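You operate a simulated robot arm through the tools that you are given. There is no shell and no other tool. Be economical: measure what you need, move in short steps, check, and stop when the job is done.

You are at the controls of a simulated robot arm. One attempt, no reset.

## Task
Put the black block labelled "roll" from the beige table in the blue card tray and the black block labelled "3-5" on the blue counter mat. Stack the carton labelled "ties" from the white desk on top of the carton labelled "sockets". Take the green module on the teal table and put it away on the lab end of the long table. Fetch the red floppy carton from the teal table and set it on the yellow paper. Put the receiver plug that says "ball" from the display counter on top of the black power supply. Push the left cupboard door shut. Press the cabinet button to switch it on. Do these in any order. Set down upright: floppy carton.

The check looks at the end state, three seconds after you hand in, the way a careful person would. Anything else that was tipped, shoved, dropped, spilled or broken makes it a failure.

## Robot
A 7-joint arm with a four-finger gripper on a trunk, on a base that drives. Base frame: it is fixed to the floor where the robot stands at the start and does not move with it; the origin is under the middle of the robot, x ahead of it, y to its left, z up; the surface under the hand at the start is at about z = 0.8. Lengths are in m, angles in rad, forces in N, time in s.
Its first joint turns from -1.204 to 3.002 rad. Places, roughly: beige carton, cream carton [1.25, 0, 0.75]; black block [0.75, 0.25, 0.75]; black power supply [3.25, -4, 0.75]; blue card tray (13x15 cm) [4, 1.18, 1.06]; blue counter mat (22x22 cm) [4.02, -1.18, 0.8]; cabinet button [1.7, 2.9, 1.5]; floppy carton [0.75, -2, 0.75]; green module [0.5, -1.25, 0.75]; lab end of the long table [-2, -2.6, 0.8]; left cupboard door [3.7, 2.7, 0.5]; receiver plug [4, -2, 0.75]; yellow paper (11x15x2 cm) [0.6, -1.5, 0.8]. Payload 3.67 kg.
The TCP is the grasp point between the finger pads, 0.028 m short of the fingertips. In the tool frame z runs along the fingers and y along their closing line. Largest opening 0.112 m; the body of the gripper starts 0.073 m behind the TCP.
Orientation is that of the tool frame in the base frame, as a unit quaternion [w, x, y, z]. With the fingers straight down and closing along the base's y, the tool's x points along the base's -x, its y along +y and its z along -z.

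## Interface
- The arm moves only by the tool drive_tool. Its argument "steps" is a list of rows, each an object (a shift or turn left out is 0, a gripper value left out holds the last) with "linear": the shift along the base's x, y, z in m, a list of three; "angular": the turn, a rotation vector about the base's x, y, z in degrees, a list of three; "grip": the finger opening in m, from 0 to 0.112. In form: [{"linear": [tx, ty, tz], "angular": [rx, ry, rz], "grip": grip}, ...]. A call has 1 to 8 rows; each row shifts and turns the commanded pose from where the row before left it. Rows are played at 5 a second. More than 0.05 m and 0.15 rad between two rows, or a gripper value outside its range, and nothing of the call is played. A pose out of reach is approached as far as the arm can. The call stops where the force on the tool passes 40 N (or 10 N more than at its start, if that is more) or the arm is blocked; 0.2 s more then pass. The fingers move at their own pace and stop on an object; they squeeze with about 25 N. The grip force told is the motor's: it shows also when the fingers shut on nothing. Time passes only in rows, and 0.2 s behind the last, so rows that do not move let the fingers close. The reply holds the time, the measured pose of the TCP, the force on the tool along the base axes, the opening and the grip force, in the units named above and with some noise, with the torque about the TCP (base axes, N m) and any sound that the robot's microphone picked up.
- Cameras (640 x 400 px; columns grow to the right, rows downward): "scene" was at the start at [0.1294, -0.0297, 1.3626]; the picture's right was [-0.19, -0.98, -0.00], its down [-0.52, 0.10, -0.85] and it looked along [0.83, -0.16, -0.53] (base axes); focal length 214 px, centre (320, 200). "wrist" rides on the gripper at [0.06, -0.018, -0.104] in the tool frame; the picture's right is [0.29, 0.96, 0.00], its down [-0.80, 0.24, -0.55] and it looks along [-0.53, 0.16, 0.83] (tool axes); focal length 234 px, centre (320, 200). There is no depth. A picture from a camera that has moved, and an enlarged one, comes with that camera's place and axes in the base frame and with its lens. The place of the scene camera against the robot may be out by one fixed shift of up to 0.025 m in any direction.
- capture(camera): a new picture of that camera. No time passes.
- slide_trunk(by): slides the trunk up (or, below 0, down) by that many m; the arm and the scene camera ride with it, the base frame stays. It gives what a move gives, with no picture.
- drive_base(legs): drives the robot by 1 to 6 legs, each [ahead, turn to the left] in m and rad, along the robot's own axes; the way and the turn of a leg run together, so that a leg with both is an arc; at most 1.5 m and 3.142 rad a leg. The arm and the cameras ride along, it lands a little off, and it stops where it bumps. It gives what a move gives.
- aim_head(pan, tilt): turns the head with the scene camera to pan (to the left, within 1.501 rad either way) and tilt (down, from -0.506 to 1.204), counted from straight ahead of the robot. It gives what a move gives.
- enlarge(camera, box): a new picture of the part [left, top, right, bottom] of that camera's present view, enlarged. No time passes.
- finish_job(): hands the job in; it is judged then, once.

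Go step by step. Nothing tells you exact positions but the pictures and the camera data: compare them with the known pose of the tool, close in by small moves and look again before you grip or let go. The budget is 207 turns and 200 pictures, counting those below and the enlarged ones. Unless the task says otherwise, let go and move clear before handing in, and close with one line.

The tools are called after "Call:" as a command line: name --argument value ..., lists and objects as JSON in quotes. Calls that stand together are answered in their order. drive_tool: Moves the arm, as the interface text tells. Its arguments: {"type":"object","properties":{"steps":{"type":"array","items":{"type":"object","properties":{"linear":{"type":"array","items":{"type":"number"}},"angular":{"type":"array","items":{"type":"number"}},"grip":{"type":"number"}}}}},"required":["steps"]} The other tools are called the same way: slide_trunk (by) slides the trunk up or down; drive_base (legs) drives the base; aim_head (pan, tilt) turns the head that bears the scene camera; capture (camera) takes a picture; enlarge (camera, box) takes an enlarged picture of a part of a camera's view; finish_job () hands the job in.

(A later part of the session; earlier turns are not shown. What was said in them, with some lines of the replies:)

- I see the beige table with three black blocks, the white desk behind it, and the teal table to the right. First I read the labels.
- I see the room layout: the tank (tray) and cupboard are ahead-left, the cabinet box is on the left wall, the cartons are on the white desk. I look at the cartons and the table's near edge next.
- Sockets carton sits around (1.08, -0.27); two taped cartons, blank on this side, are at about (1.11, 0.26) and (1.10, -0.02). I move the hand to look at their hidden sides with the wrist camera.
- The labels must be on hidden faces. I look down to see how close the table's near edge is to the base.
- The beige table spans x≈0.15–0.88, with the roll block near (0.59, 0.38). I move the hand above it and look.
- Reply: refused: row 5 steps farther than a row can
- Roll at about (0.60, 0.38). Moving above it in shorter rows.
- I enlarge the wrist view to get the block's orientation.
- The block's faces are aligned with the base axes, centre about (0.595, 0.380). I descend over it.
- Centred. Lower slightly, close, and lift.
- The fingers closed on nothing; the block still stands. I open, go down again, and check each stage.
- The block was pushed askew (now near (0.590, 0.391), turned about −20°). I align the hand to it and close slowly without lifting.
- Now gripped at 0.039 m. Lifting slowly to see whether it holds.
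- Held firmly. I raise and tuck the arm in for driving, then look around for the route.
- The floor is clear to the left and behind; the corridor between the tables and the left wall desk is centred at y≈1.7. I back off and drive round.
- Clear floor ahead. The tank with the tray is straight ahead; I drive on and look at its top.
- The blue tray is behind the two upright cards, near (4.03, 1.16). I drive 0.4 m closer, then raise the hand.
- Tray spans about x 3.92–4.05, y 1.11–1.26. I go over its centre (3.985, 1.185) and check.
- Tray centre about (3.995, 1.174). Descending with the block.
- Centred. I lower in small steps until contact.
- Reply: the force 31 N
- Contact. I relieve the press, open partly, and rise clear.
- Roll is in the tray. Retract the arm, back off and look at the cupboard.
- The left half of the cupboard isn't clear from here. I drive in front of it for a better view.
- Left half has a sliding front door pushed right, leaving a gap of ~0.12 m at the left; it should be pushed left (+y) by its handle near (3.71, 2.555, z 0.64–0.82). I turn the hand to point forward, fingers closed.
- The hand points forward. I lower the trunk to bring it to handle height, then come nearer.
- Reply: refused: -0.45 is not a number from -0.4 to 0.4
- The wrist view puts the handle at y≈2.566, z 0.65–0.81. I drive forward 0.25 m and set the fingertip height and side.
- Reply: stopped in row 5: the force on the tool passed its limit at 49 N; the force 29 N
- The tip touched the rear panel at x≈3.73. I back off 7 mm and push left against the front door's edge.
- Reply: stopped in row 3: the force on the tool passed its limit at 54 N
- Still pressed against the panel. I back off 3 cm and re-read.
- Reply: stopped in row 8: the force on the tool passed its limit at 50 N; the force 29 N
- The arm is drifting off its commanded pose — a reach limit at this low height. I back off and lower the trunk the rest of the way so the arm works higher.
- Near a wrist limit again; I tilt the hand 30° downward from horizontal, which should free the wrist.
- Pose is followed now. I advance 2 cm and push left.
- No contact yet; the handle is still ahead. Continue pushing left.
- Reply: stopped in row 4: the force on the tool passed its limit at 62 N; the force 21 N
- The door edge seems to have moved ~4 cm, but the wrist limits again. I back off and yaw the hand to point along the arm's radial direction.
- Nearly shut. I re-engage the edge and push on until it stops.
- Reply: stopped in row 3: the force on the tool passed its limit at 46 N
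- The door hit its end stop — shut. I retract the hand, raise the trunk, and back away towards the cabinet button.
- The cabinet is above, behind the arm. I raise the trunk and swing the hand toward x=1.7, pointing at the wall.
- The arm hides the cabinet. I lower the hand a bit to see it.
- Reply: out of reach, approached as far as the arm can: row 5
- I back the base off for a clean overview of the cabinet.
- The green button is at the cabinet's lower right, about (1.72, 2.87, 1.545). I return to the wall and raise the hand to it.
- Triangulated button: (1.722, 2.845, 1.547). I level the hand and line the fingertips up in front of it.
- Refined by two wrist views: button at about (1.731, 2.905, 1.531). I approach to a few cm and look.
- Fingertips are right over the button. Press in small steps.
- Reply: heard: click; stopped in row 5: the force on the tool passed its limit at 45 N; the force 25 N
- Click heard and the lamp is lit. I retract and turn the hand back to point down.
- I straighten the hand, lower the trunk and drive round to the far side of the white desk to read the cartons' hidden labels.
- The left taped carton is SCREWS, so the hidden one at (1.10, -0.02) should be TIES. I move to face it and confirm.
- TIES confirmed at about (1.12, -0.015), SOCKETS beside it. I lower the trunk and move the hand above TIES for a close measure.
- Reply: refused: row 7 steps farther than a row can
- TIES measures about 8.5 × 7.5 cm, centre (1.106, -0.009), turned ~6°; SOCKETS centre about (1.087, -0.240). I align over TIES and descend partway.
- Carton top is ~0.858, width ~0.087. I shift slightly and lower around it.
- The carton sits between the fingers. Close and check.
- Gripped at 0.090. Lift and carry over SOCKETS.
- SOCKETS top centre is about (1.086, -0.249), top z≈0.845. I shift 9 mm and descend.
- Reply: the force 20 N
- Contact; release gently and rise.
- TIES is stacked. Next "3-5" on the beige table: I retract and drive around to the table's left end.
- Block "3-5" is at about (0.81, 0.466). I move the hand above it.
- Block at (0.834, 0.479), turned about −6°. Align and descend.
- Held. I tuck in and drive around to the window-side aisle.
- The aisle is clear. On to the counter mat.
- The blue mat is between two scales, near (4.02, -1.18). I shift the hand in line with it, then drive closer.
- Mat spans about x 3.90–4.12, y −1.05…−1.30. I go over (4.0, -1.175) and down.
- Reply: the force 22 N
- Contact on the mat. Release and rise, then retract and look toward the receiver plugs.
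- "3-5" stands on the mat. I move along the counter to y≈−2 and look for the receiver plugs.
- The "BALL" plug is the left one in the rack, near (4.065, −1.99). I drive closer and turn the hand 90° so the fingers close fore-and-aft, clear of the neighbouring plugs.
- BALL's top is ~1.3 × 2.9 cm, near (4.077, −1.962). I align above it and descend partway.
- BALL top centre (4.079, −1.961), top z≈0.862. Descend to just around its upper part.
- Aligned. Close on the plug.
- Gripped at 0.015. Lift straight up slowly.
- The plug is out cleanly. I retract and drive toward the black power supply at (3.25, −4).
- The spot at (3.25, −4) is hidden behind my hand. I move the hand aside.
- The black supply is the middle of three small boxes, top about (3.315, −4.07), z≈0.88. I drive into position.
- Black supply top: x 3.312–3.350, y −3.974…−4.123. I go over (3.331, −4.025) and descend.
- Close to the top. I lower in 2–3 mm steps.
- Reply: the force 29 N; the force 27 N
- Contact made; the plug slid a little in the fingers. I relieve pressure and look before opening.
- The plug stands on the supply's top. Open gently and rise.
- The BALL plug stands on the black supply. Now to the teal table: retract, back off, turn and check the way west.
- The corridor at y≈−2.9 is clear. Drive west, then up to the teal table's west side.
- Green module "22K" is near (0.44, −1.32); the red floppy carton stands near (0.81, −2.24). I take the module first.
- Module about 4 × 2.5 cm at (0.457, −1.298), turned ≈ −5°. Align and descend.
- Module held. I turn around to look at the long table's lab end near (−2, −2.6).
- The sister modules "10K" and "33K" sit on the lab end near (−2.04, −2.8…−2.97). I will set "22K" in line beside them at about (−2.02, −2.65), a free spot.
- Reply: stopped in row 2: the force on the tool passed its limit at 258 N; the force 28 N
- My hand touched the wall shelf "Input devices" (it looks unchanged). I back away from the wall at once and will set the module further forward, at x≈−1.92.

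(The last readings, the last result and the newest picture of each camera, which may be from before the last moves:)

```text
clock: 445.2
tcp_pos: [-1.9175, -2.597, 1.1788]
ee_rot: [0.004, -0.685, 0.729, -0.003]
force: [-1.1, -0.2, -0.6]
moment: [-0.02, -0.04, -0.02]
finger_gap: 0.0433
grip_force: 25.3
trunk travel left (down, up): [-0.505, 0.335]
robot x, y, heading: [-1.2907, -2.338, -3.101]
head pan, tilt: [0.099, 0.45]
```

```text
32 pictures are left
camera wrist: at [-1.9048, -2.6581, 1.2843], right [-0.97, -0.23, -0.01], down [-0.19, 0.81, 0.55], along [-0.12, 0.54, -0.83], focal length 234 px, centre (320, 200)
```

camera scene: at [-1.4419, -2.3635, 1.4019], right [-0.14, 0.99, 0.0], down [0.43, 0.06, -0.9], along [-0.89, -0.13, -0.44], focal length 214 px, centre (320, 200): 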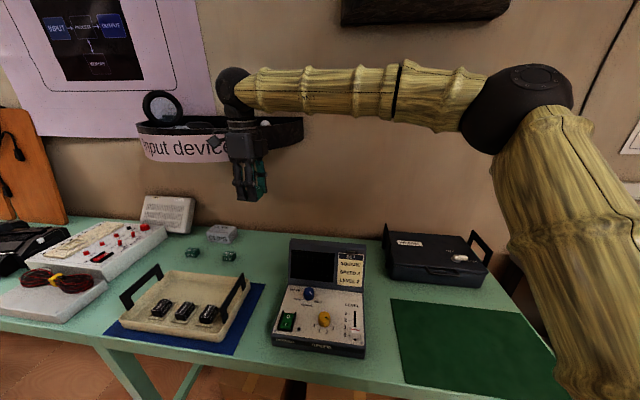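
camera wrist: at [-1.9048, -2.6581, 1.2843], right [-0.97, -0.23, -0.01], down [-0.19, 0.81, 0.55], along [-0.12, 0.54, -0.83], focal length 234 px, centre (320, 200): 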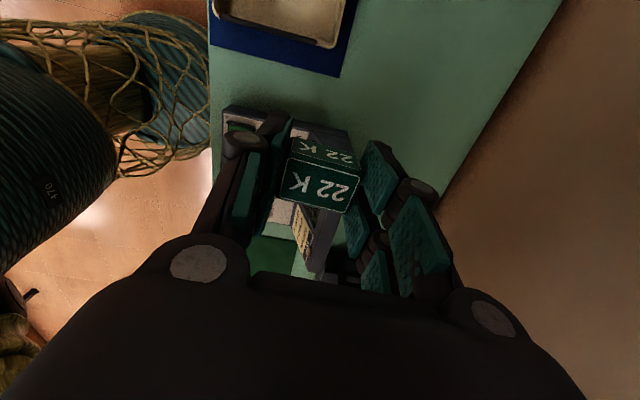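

I target (−1.975, −2.615): free table just beyond the tray's mat corner, left of the oscilloscope, clear of the shelf. Moving there and down.

Call:
drive_tool --steps '[{"linear": [0, -0.018, -0.045]}, {"linear": [-0.02, 0, -0.04]}, {"linear": [-0.02, 0, -0.04]}, {"linear": [-0.018, 0, -0.04]}, {"linear": [0, 0, -0.045]}, {"linear": [0, 0, -0.035]}, {}]'

Call:
capture --camera "wrist"

Call:
enlarge --camera "scene" --box '[150, 130, 370, 330]'

```text
clock: 446.8
tcp_pos: [-1.9781, -2.612, 0.9308]
ee_rot: [0.004, -0.684, 0.729, -0.003]
force: [-0.2, 0.3, -0.1]
moment: [-0.02, 0.0, 0.03]
finger_gap: 0.0431
grip_force: 24.9
trunk travel left (down, up): [-0.505, 0.335]
robot x, y, heading: [-1.294, -2.3367, -3.103]
head pan, tilt: [0.099, 0.45]
```

```text
31 pictures are left
camera wrist: at [-1.9661, -2.6741, 1.0361], right [-0.97, -0.23, -0.01], down [-0.19, 0.81, 0.55], along [-0.12, 0.54, -0.83], focal length 234 px, centre (320, 200)
```

wrist: 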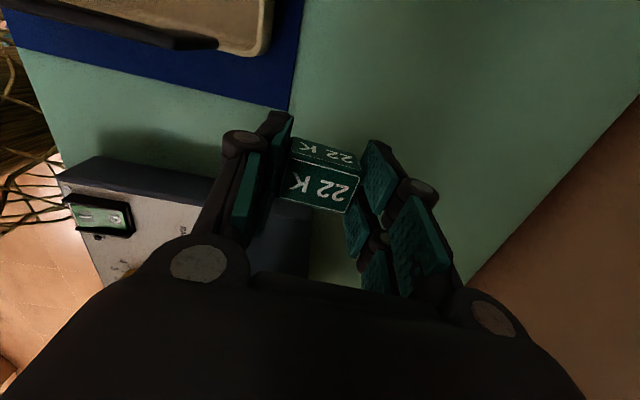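

```text
2.00 times, centred on (260, 230) of scene
camera zoom: at [-1.441, -2.363, 1.4021], right [-0.14, 0.99, 0.0], down [0.43, 0.06, -0.9], along [-0.89, -0.13, -0.44], focal length 429 px, centre (440, 140)
```

zoom: 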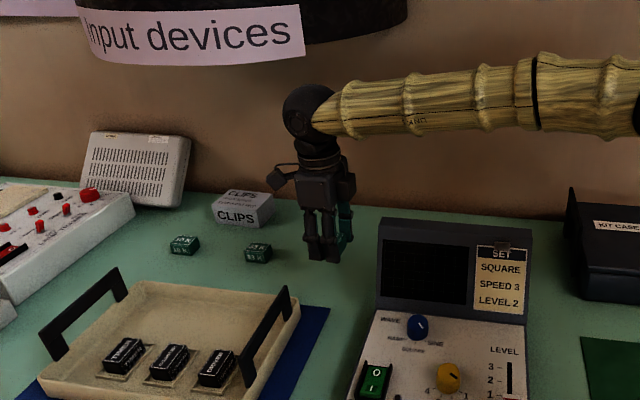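

Call:
drive_tool --steps '[{"linear": [0, 0, -0.04]}, {"linear": [0, 0, -0.04]}, {"linear": [0, 0, -0.008]}, {}]'

Call:
drive_tool --steps '[{"linear": [0, 0, -0.003]}, {"linear": [0, 0, -0.003]}, {}]'

```text
clock: 447.8
tcp_pos: [-1.9759, -2.613, 0.8435]
ee_rot: [0.003, -0.684, 0.729, -0.003]
force: [0.5, -0.3, 0.4]
moment: [-0.02, -0.01, 0.02]
finger_gap: 0.0433
grip_force: 25.2
trunk travel left (down, up): [-0.505, 0.335]
robot x, y, heading: [-1.2903, -2.3385, -3.102]
head pan, tilt: [0.099, 0.45]
```

```text
clock: 448.6
tcp_pos: [-1.9762, -2.6126, 0.8381]
ee_rot: [0.004, -0.684, 0.729, -0.004]
force: [-0.2, -0.1, -0.3]
moment: [-0.01, -0.01, 0.01]
finger_gap: 0.0431
grip_force: 25.1
trunk travel left (down, up): [-0.505, 0.335]
robot x, y, heading: [-1.2859, -2.3364, -3.102]
head pan, tilt: [0.099, 0.45]
```

Call:
drive_tool --steps '[{"linear": [0, 0, -0.003]}, {"linear": [0, 0, -0.002]}, {}]'

Call:
capture --camera "wrist"

```text
clock: 449.4
tcp_pos: [-1.9749, -2.6133, 0.8342]
ee_rot: [0.004, -0.684, 0.73, -0.001]
force: [-2.0, 0.7, 7.7]
moment: [-0.09, 0.24, -0.04]
finger_gap: 0.0431
grip_force: 24.5
trunk travel left (down, up): [-0.505, 0.335]
robot x, y, heading: [-1.2924, -2.3322, -3.101]
head pan, tilt: [0.099, 0.45]
```

```text
29 pictures are left
camera wrist: at [-1.9627, -2.6741, 0.939], right [-0.97, -0.23, -0.01], down [-0.19, 0.81, 0.55], along [-0.12, 0.54, -0.83], focal length 234 px, centre (320, 200)
```

wrist: 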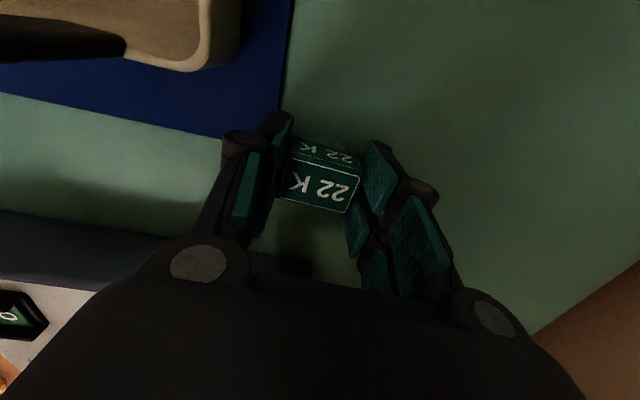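

Touching the table. Release, rise, and draw away from the wall.

Call:
drive_tool --steps '[{"grip": 0.05}, {"grip": 0.065}, {"linear": [0, 0, 0.03]}, {"linear": [0, 0, 0.045]}, {"linear": [0.02, 0, 0.04]}, {"linear": [0.03, 0.01, 0.035]}, {"linear": [0.03, 0.01, 0.035]}, {"linear": [0.03, 0.01, 0.035]}]'

Call:
drive_tool --steps '[{"linear": [0.04, 0.02, 0.02]}, {"linear": [0.04, 0.02, 0.02]}, {"linear": [0.03, 0.03, 0.02]}, {"linear": [0.0, 0.04, 0.02]}, {"linear": [0.0, 0.04, 0.02]}]'

Call:
capture --camera "scene"

```text
clock: 451.2
tcp_pos: [-1.8639, -2.5859, 1.0577]
ee_rot: [0.003, -0.685, 0.729, -0.003]
force: [0.3, 0.4, 0.1]
moment: [0.0, 0.02, 0.0]
finger_gap: 0.0652
grip_force: 0.0
trunk travel left (down, up): [-0.505, 0.335]
robot x, y, heading: [-1.2905, -2.3346, -3.1]
head pan, tilt: [0.099, 0.45]
```

```text
clock: 452.4
tcp_pos: [-1.7528, -2.4324, 1.1542]
ee_rot: [0.003, -0.685, 0.729, -0.004]
force: [0.7, 0.5, -0.2]
moment: [-0.07, 0.03, 0.0]
finger_gap: 0.065
grip_force: 0.1
trunk travel left (down, up): [-0.505, 0.335]
robot x, y, heading: [-1.29, -2.3364, -3.098]
head pan, tilt: [0.099, 0.45]
```

```text
28 pictures are left
camera scene: at [-1.4402, -2.361, 1.4021], right [-0.14, 0.99, 0.0], down [0.43, 0.06, -0.9], along [-0.89, -0.13, -0.43], focal length 214 px, centre (320, 200)
```

scene: 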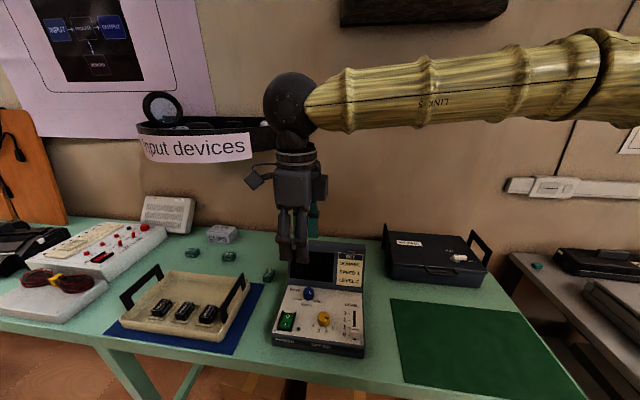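

"22K" is in place beside its siblings. Now the floppy carton: I drive to the west side of the teal table, near y≈−1.95.

Call:
drive_base --legs '[[-0.3, 0], [0, -2.685], [0.78, 0], [0, -0.5]]'

Call:
aim_head --pan -0.1 --tilt 0.6

Call:
capture --camera "scene"

```text
clock: 466.0
tcp_pos: [0.1689, -1.8878, 1.1543]
ee_rot: [-0.003, 0.749, 0.662, -0.003]
force: [-1.0, -0.4, -0.3]
moment: [0.01, 0.01, -0.01]
finger_gap: 0.0651
grip_force: 0.0
trunk travel left (down, up): [-0.505, 0.335]
robot x, y, heading: [-0.2989, -1.9535, -0.021]
head pan, tilt: [0.099, 0.45]
```

```text
clock: 466.8
tcp_pos: [0.1689, -1.8866, 1.154]
ee_rot: [-0.003, 0.749, 0.662, -0.004]
force: [0.0, -0.1, 0.3]
moment: [-0.04, 0.01, -0.01]
finger_gap: 0.065
grip_force: 0.1
trunk travel left (down, up): [-0.505, 0.335]
robot x, y, heading: [-0.2981, -1.9532, -0.028]
head pan, tilt: [-0.099, 0.6]
```

```text
27 pictures are left
camera scene: at [-0.1706, -1.979, 1.3885], right [-0.12, -0.99, 0.0], down [-0.56, 0.07, -0.83], along [0.82, -0.1, -0.56], focal length 214 px, centre (320, 200)
```

scene: 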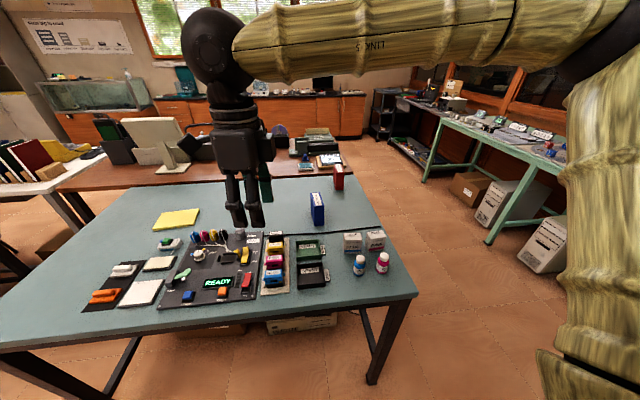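

Call:
drive_base --legs '[[0.28, 0.02]]'

Call:
drive_tool --steps '[{"linear": [0.03, -0.025, 0.01], "grip": 0.112}, {"linear": [0.035, -0.035, 0]}, {"linear": [0.035, -0.035, 0]}, {"linear": [0.035, -0.035, 0]}, {"linear": [0.035, -0.035, 0]}, {"linear": [0.035, -0.035, 0]}, {"linear": [0.035, -0.03, 0]}, {"linear": [0.035, -0.02, 0]}]'

Call:
capture --camera "wrist"

```text
clock: 468.7
tcp_pos: [0.4565, -1.8826, 1.1532]
ee_rot: [-0.002, 0.745, 0.667, -0.004]
force: [0.9, -0.2, -0.8]
moment: [-0.05, 0.0, 0.0]
finger_gap: 0.0649
grip_force: 0.2
trunk travel left (down, up): [-0.505, 0.335]
robot x, y, heading: [-0.0088, -1.9593, -0.005]
head pan, tilt: [-0.099, 0.6]
```

```text
clock: 470.5
tcp_pos: [0.7373, -2.1361, 1.1621]
ee_rot: [-0.003, 0.744, 0.668, -0.004]
force: [0.4, -0.1, 0.5]
moment: [0.05, 0.04, -0.02]
finger_gap: 0.1119
grip_force: 0.1
trunk travel left (down, up): [-0.505, 0.335]
robot x, y, heading: [-0.0139, -1.9574, -0.011]
head pan, tilt: [-0.099, 0.6]
```

```text
26 pictures are left
camera wrist: at [0.7251, -2.0737, 1.2668], right [0.98, 0.18, -0.01], down [0.16, -0.82, 0.55], along [0.09, -0.55, -0.83], focal length 234 px, centre (320, 200)
```

wrist: 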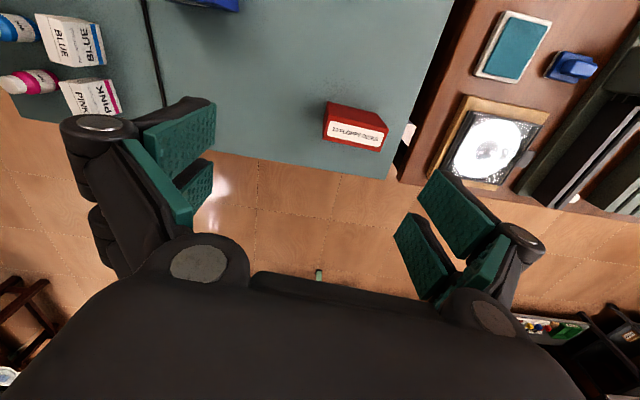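

Call:
enlarge --camera "wrist" --box '[306, 80, 406, 170]'

```text
4.44 times, centred on (356, 125) of wrist
camera zoom: at [0.7251, -2.0737, 1.2668], right [0.98, 0.18, -0.01], down [0.16, -0.82, 0.55], along [0.09, -0.55, -0.83], focal length 1041 px, centre (160, 533)
```

zoom: 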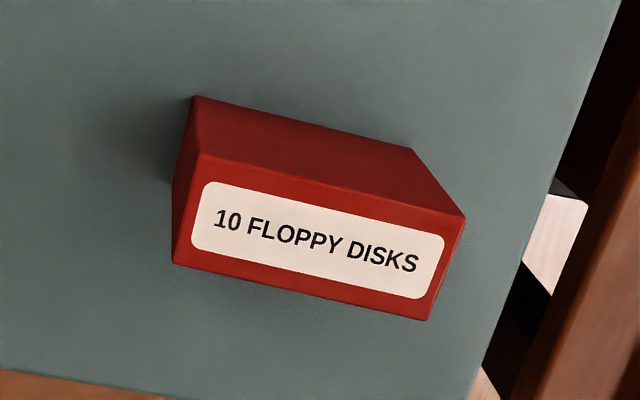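

The red carton is 9.6 × 4 cm and ~9.7 cm tall, centre (0.798, −2.183), long side along x. I turn the hand so the fingers close across its thin side, moving over it.

Call:
drive_tool --steps '[{"linear": [0.02, -0.015, 0], "angular": [0, 0, 8.5]}, {"linear": [0.02, -0.015, 0], "angular": [0, 0, 8.5]}, {"linear": [0.02, -0.017, 0], "angular": [0, 0, 8.5]}, {"angular": [0, 0, 8.5]}, {"angular": [0, 0, 8.5]}, {"angular": [0, 0, 8.5]}, {"angular": [0, 0, 8.5]}, {"angular": [0, 0, 8.5]}]'

Call:
drive_tool --steps '[{"angular": [0, 0, 8.5]}, {"angular": [0, 0, 8.5]}, {"angular": [0, 0, 8.5]}, {"linear": [0, 0, -0.045]}, {"linear": [0, 0, -0.045]}, {}]'

Call:
capture --camera "wrist"

```text
clock: 472.3
tcp_pos: [0.7927, -2.1803, 1.1648]
ee_rot: [0.0, 0.242, 0.97, -0.004]
force: [0.1, -0.1, -0.4]
moment: [-0.01, 0.0, -0.01]
finger_gap: 0.1118
grip_force: 0.1
trunk travel left (down, up): [-0.505, 0.335]
robot x, y, heading: [-0.0078, -1.9576, -0.007]
head pan, tilt: [-0.099, 0.6]
```

```text
clock: 473.7
tcp_pos: [0.7897, -2.1793, 1.0727]
ee_rot: [0.001, 0.024, 1.0, -0.005]
force: [-0.3, -0.4, -0.4]
moment: [0.02, -0.01, 0.0]
finger_gap: 0.1119
grip_force: 0.2
trunk travel left (down, up): [-0.505, 0.335]
robot x, y, heading: [-0.0102, -1.9568, -0.004]
head pan, tilt: [-0.099, 0.6]
```

```text
24 pictures are left
camera wrist: at [0.7279, -2.1928, 1.178], right [-0.24, 0.97, -0.01], down [0.81, 0.21, 0.55], along [0.54, 0.13, -0.83], focal length 234 px, centre (320, 200)
```

wrist: 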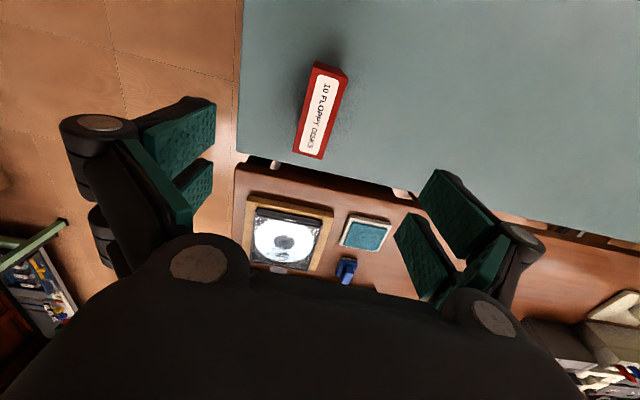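

Aligned. Descend around the carton.

Call:
drive_tool --steps '[{"linear": [0.005, -0.002, -0.045]}, {"linear": [0, 0, -0.045]}, {"linear": [0, 0, -0.045]}, {"linear": [0, 0, -0.045]}, {"linear": [0, 0, -0.033]}, {}]'

Call:
capture --camera "wrist"

```text
clock: 475.1
tcp_pos: [0.797, -2.182, 0.8603]
ee_rot: [0.0, 0.023, 1.0, -0.005]
force: [-0.9, -0.3, 0.5]
moment: [-0.02, 0.01, 0.02]
finger_gap: 0.1118
grip_force: 0.1
trunk travel left (down, up): [-0.505, 0.335]
robot x, y, heading: [-0.0096, -1.9583, -0.004]
head pan, tilt: [-0.099, 0.6]
```

```text
23 pictures are left
camera wrist: at [0.7358, -2.1956, 0.965], right [-0.24, 0.97, -0.01], down [0.81, 0.21, 0.55], along [0.54, 0.13, -0.83], focal length 234 px, centre (320, 200)
```

wrist: 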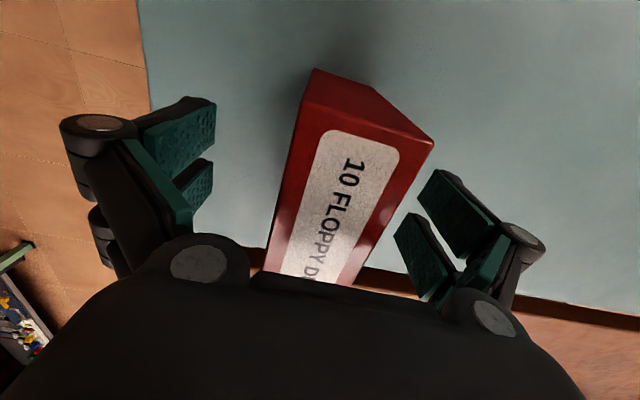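

Call:
drive_tool --steps '[{"grip": 0.09}, {"grip": 0.07}, {"grip": 0.05}, {"grip": 0.03}, {"grip": 0.0}, {}, {}]'

Call:
drive_tool --steps '[{"linear": [0, 0, 0.01]}, {"linear": [0, 0, 0.02]}, {"linear": [0, 0, 0.04]}, {"linear": [0, 0, 0.045]}, {"linear": [0, 0, 0.045]}, {"linear": [0, 0, 0.045]}]'

Call:
capture --camera "wrist"

```text
clock: 476.7
tcp_pos: [0.7981, -2.1809, 0.8609]
ee_rot: [0.001, 0.024, 1.0, -0.004]
force: [-0.3, 0.7, 1.0]
moment: [-0.04, 0.07, -0.01]
finger_gap: 0.0399
grip_force: 25.1
trunk travel left (down, up): [-0.505, 0.335]
robot x, y, heading: [-0.012, -1.9589, -0.006]
head pan, tilt: [-0.099, 0.6]
```

```text
clock: 478.1
tcp_pos: [0.796, -2.1791, 1.0635]
ee_rot: [0.0, 0.022, 1.0, -0.004]
force: [-0.5, 0.8, -3.3]
moment: [-0.04, -0.04, 0.03]
finger_gap: 0.0401
grip_force: 25.0
trunk travel left (down, up): [-0.505, 0.335]
robot x, y, heading: [-0.009, -1.9592, -0.008]
head pan, tilt: [-0.099, 0.6]
```

```text
22 pictures are left
camera wrist: at [0.7343, -2.1943, 1.1687], right [-0.24, 0.97, -0.01], down [0.81, 0.21, 0.55], along [0.54, 0.13, -0.83], focal length 234 px, centre (320, 200)
```

wrist: 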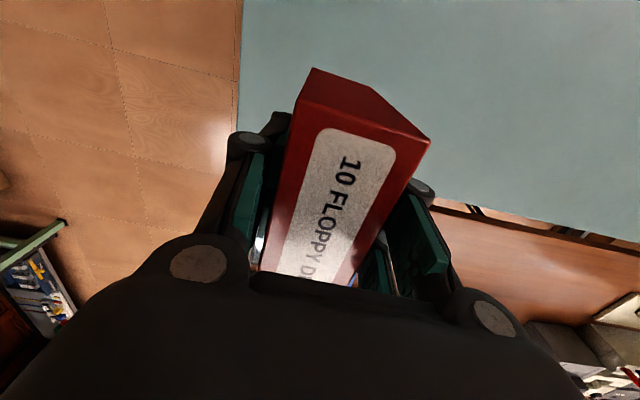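

Carton held at 0.040. The pad centre is (0.592, −1.452), turned ≈ +7°, long side along y; I carry the carton there, turning it −80° on the way.

Call:
drive_tool --steps '[{"linear": [-0.012, 0.0428, 0], "angular": [0, 0, -8.02]}, {"linear": [-0.012, 0.0428, 0], "angular": [0, 0, -8.02]}, {"linear": [-0.012, 0.0428, 0], "angular": [0, 0, -8.02]}, {"linear": [-0.012, 0.0428, 0], "angular": [0, 0, -8.02]}, {"linear": [-0.012, 0.0428, 0], "angular": [0, 0, -8.02]}, {"linear": [-0.012, 0.0428, 0], "angular": [0, 0, -8.02]}, {"linear": [-0.012, 0.0428, 0], "angular": [0, 0, -8.02]}, {"linear": [-0.012, 0.0428, 0], "angular": [0, 0, -8.02]}]'

Call:
drive_tool --steps '[{"linear": [-0.012, 0.0428, 0], "angular": [0, 0, -8.02]}, {"linear": [-0.012, 0.0428, 0], "angular": [0, 0, -8.02]}, {"linear": [-0.012, 0.0428, 0]}, {"linear": [-0.012, 0.0428, 0]}, {"linear": [-0.012, 0.0428, 0]}, {"linear": [-0.012, 0.0428, 0]}, {"linear": [-0.012, 0.0428, 0]}, {}]'

Call:
capture --camera "wrist"

Call:
aim_head --pan 0.5 --tilt 0.7

Call:
capture --camera "scene"

```text
clock: 479.9
tcp_pos: [0.7019, -1.8408, 1.0595]
ee_rot: [-0.002, 0.551, 0.834, -0.006]
force: [0.5, 1.3, -2.4]
moment: [-0.03, 0.02, 0.04]
finger_gap: 0.0399
grip_force: 24.9
trunk travel left (down, up): [-0.505, 0.335]
robot x, y, heading: [-0.0098, -1.9594, -0.0]
head pan, tilt: [-0.099, 0.6]
```

```text
clock: 481.7
tcp_pos: [0.6172, -1.5415, 1.0678]
ee_rot: [-0.002, 0.662, 0.75, -0.004]
force: [0.9, -0.9, -2.0]
moment: [0.01, 0.02, -0.02]
finger_gap: 0.0398
grip_force: 25.0
trunk travel left (down, up): [-0.505, 0.335]
robot x, y, heading: [-0.0098, -1.9593, -0.004]
head pan, tilt: [-0.099, 0.6]
```

```text
21 pictures are left
camera wrist: at [0.5925, -1.4832, 1.1728], right [0.91, 0.4, -0.01], down [0.34, -0.76, 0.55], along [0.22, -0.51, -0.83], focal length 234 px, centre (320, 200)
```

wrist: 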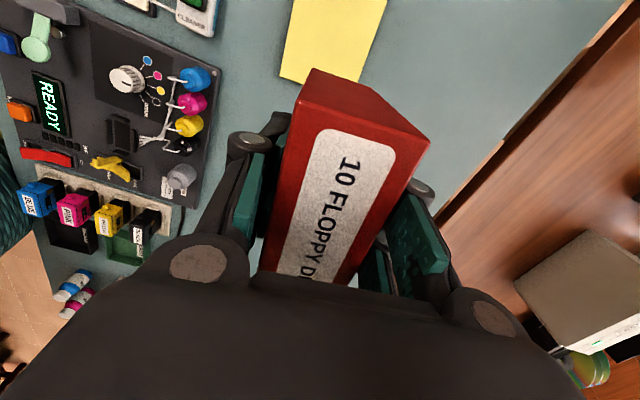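

```text
clock: 482.7
tcp_pos: [0.6174, -1.5403, 1.0671]
ee_rot: [-0.003, 0.662, 0.749, -0.004]
force: [0.2, -0.4, -2.3]
moment: [0.0, 0.0, 0.02]
finger_gap: 0.0399
grip_force: 25.1
trunk travel left (down, up): [-0.505, 0.335]
robot x, y, heading: [-0.0112, -1.9572, -0.003]
head pan, tilt: [0.499, 0.7]
```

```text
20 pictures are left
camera scene: at [0.1058, -1.9307, 1.3798], right [0.47, -0.88, 0.0], down [-0.57, -0.3, -0.76], along [0.67, 0.36, -0.64], focal length 214 px, centre (320, 200)
```

scene: 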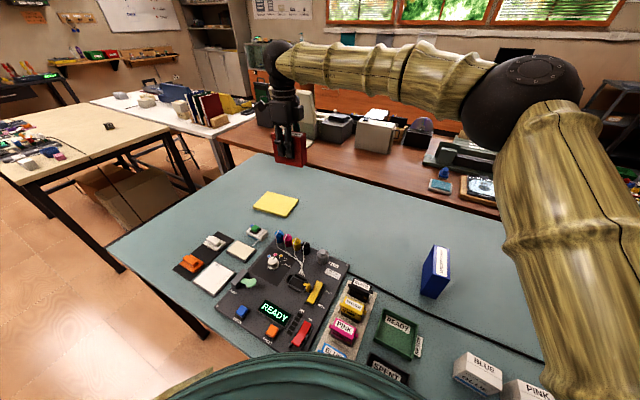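

Call:
drive_tool --steps '[{"linear": [-0.012, 0.043, 0]}, {"linear": [-0.011, 0.043, 0]}, {"linear": [0, 0, -0.04]}, {"linear": [0, 0, -0.04]}, {"linear": [0, 0, -0.03]}, {}]'

Call:
capture --camera "wrist"

Call:
enlarge --camera "scene" --box '[210, 120, 350, 240]'

```text
clock: 484.1
tcp_pos: [0.6007, -1.4868, 0.9542]
ee_rot: [-0.002, 0.662, 0.75, -0.004]
force: [0.6, 0.2, -1.7]
moment: [0.01, 0.0, -0.04]
finger_gap: 0.0398
grip_force: 24.7
out of reach, approached as far as the arm can: row 2
trunk travel left (down, up): [-0.505, 0.335]
robot x, y, heading: [-0.0109, -1.9585, -0.003]
head pan, tilt: [0.499, 0.7]
```

```text
19 pictures are left
camera wrist: at [0.5761, -1.4284, 1.06], right [0.91, 0.4, -0.01], down [0.34, -0.76, 0.55], along [0.22, -0.51, -0.83], focal length 234 px, centre (320, 200)
```

wrist: 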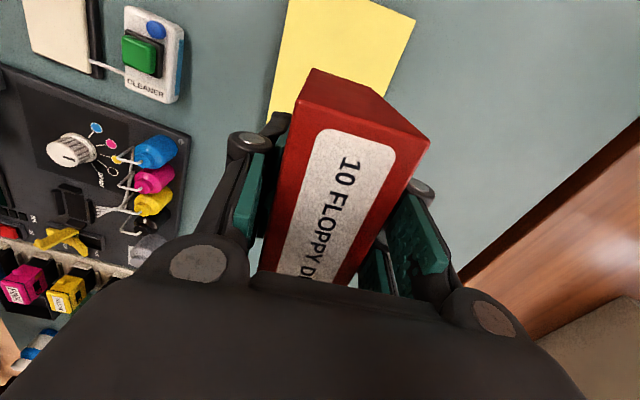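

```text
3.33 times, centred on (280, 180) of scene
camera zoom: at [0.1055, -1.9311, 1.3799], right [0.47, -0.88, 0.0], down [-0.57, -0.31, -0.76], along [0.67, 0.36, -0.64], focal length 715 px, centre (453, 267)
```

zoom: 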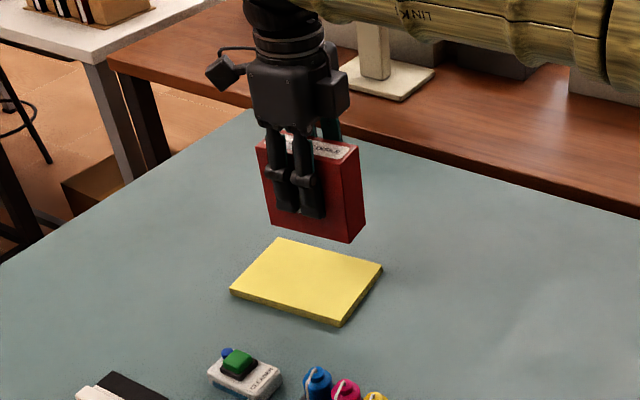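

A few cm short of the pad centre (0.595, −1.46) because of a reach limit on the way; I try the remaining shift at this lower height.

Call:
drive_tool --steps '[{"linear": [-0.004, 0.014, 0]}, {"linear": [-0.002, 0.013, 0]}, {}]'

```text
clock: 484.9
tcp_pos: [0.5981, -1.4704, 0.9541]
ee_rot: [-0.002, 0.662, 0.75, -0.004]
force: [0.5, 0.3, -2.5]
moment: [-0.01, -0.04, -0.01]
finger_gap: 0.0397
grip_force: 25.1
out of reach, approached as far as the arm can: row 2
trunk travel left (down, up): [-0.505, 0.335]
robot x, y, heading: [-0.0112, -1.9608, -0.006]
head pan, tilt: [0.499, 0.7]
```

Now (0.598, −1.470): the carton's footprint lies fully on the pad. Lower it.

Call:
drive_tool --steps '[{"linear": [0, 0, -0.03]}, {"linear": [0, 0, -0.025]}, {"linear": [0, 0, -0.008]}, {}]'

Call:
enlarge --camera "scene" --box '[210, 120, 350, 240]'

```text
clock: 485.9
tcp_pos: [0.5974, -1.4721, 0.8915]
ee_rot: [-0.003, 0.661, 0.75, -0.004]
force: [-0.2, 0.1, -2.6]
moment: [0.0, 0.0, 0.0]
finger_gap: 0.0399
grip_force: 24.2
trunk travel left (down, up): [-0.505, 0.335]
robot x, y, heading: [-0.0086, -1.9598, -0.008]
head pan, tilt: [0.499, 0.7]
```

```text
3.33 times, centred on (280, 180) of scene
camera zoom: at [0.1059, -1.9306, 1.3798], right [0.47, -0.88, 0.0], down [-0.57, -0.31, -0.76], along [0.67, 0.36, -0.64], focal length 715 px, centre (453, 267)
```

zoom: 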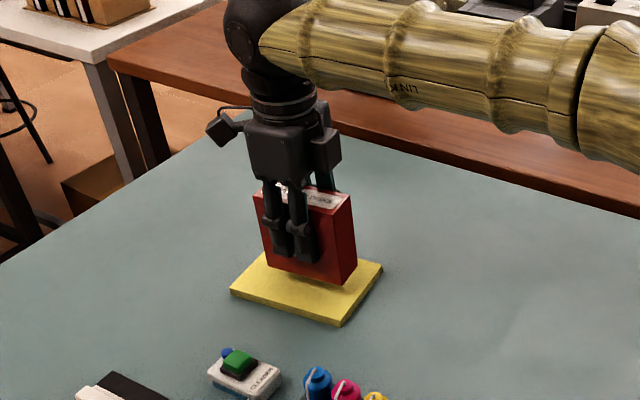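

Call:
drive_tool --steps '[{"linear": [0, 0, -0.003]}, {"linear": [0, 0, -0.003]}, {"linear": [0, 0, -0.003]}, {}]'

Call:
drive_tool --steps '[{"linear": [0, 0, -0.002]}, {"linear": [0, 0, -0.002]}, {}]'

Call:
enlarge --camera "scene" --box '[240, 150, 340, 230]'

```text
clock: 486.9
tcp_pos: [0.5989, -1.4713, 0.884]
ee_rot: [-0.003, 0.662, 0.749, -0.004]
force: [-0.2, 0.7, -3.2]
moment: [0.01, 0.03, -0.01]
finger_gap: 0.0397
grip_force: 25.1
trunk travel left (down, up): [-0.505, 0.335]
robot x, y, heading: [-0.0124, -1.9575, -0.007]
head pan, tilt: [0.499, 0.7]
```

```text
clock: 487.7
tcp_pos: [0.5974, -1.4714, 0.8786]
ee_rot: [-0.003, 0.662, 0.749, -0.004]
force: [-0.2, -0.2, -3.0]
moment: [-0.02, 0.0, 0.0]
finger_gap: 0.04
grip_force: 25.0
trunk travel left (down, up): [-0.505, 0.335]
robot x, y, heading: [-0.0145, -1.9598, -0.008]
head pan, tilt: [0.499, 0.7]
```

```text
5.00 times, centred on (290, 190) of scene
camera zoom: at [0.1058, -1.9306, 1.3798], right [0.47, -0.88, 0.0], down [-0.57, -0.31, -0.76], along [0.67, 0.36, -0.64], focal length 1072 px, centre (470, 250)
```

zoom: 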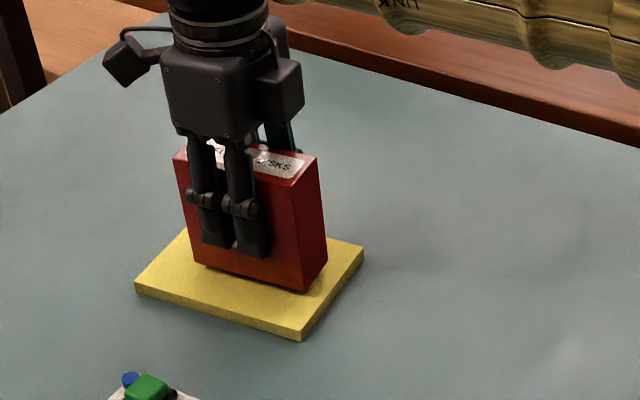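

Call:
drive_tool --steps '[{"linear": [0, 0, -0.002]}, {"linear": [0, 0, -0.002]}, {}]'

Call:
drive_tool --steps '[{"linear": [0, 0, -0.002]}, {"linear": [0, 0, -0.002]}, {}]'

```text
clock: 488.5
tcp_pos: [0.5971, -1.4721, 0.8766]
ee_rot: [-0.002, 0.662, 0.749, -0.004]
force: [0.1, 0.3, -2.4]
moment: [0.06, 0.01, -0.01]
finger_gap: 0.0398
grip_force: 25.1
trunk travel left (down, up): [-0.505, 0.335]
robot x, y, heading: [-0.0134, -1.9593, -0.002]
head pan, tilt: [0.499, 0.7]
```

```text
clock: 489.3
tcp_pos: [0.5968, -1.4714, 0.8714]
ee_rot: [-0.003, 0.662, 0.75, -0.004]
force: [1.1, 0.6, -3.0]
moment: [0.02, -0.03, 0.0]
finger_gap: 0.0397
grip_force: 24.8
trunk travel left (down, up): [-0.505, 0.335]
robot x, y, heading: [-0.0095, -1.9612, -0.009]
head pan, tilt: [0.499, 0.7]
```

Call:
drive_tool --steps '[{"linear": [0, 0, -0.002]}, {"linear": [0, 0, -0.002]}, {}]'

Call:
drive_tool --steps '[{"linear": [0, 0, -0.002]}, {"linear": [0, 0, -0.002]}, {}]'

Call:
enlarge --camera "scene" --box '[240, 150, 340, 230]'

```text
clock: 490.1
tcp_pos: [0.5966, -1.4726, 0.8719]
ee_rot: [-0.003, 0.662, 0.75, -0.003]
force: [7.6, 5.1, 24.8]
moment: [-0.07, -0.31, 0.03]
finger_gap: 0.0399
grip_force: 25.2
trunk travel left (down, up): [-0.505, 0.335]
robot x, y, heading: [-0.0122, -1.9602, -0.002]
head pan, tilt: [0.499, 0.7]
```

```text
clock: 490.9
tcp_pos: [0.5943, -1.4724, 0.8662]
ee_rot: [-0.001, 0.662, 0.749, -0.003]
force: [-0.1, -2.4, 24.8]
moment: [-0.14, 0.03, 0.0]
finger_gap: 0.04
grip_force: 25.1
trunk travel left (down, up): [-0.505, 0.335]
robot x, y, heading: [-0.0089, -1.9564, -0.004]
head pan, tilt: [0.499, 0.7]
```

```text
5.00 times, centred on (290, 190) of scene
camera zoom: at [0.104, -1.9323, 1.3801], right [0.47, -0.88, 0.0], down [-0.57, -0.3, -0.77], along [0.67, 0.36, -0.64], focal length 1072 px, centre (470, 250)
```

zoom: 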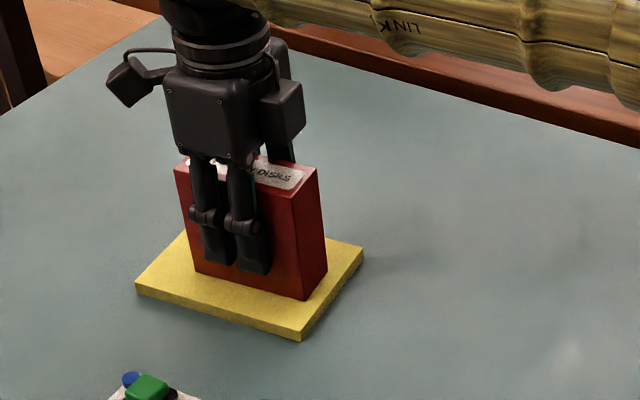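

The carton stands on the pad. Relieve, open, rise straight up.

Call:
drive_tool --steps '[{"linear": [0, 0, 0.002]}, {"grip": 0.043}, {"grip": 0.055}, {"grip": 0.07}, {"linear": [0, 0, 0.03]}, {"linear": [0, 0, 0.045]}, {"linear": [0, 0, 0.045]}, {"linear": [0, 0, 0.045]}]'

Call:
enlarge --camera "scene" --box '[200, 110, 380, 250]'

```text
clock: 492.7
tcp_pos: [0.5998, -1.4761, 1.0319]
ee_rot: [-0.004, 0.661, 0.75, -0.003]
force: [-0.3, -0.2, -0.6]
moment: [0.0, -0.02, -0.01]
finger_gap: 0.07
grip_force: 0.1
out of reach, approached as far as the arm can: row 8
trunk travel left (down, up): [-0.505, 0.335]
robot x, y, heading: [-0.0125, -1.9617, -0.007]
head pan, tilt: [0.499, 0.7]
```

```text
2.86 times, centred on (290, 180) of scene
camera zoom: at [0.1049, -1.9314, 1.3798], right [0.47, -0.88, 0.0], down [-0.57, -0.3, -0.77], along [0.67, 0.36, -0.64], focal length 613 px, centre (406, 257)
```

zoom: 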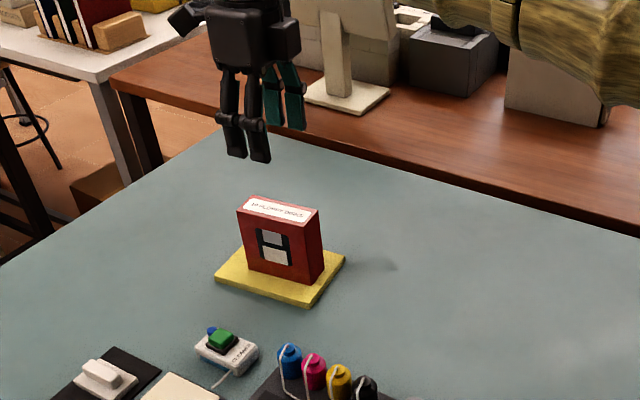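

The floppy carton stands upright on the yellow pad. I move the hand clear, then hand in.

Call:
drive_tool --steps '[{"linear": [-0.02, -0.03, 0.03]}, {"linear": [-0.02, -0.04, 0.02]}, {"linear": [-0.02, -0.04, 0.02]}]'

Call:
finish_job

```text
clock: 493.5
tcp_pos: [0.5371, -1.5829, 1.1026]
ee_rot: [-0.003, 0.661, 0.75, -0.003]
force: [-0.2, -1.1, 0.2]
moment: [-0.01, -0.04, 0.03]
finger_gap: 0.0702
grip_force: 0.0
trunk travel left (down, up): [-0.505, 0.335]
robot x, y, heading: [-0.0129, -1.9588, -0.003]
head pan, tilt: [0.499, 0.7]
```

```text
The job is handed in.
```

All eight tasks are done and the job is handed in; one thing could count against it: while placing the green module, the hand struck the "Input devices" wall shelf (258 N peak), though the shelf looked unchanged in later pictures.
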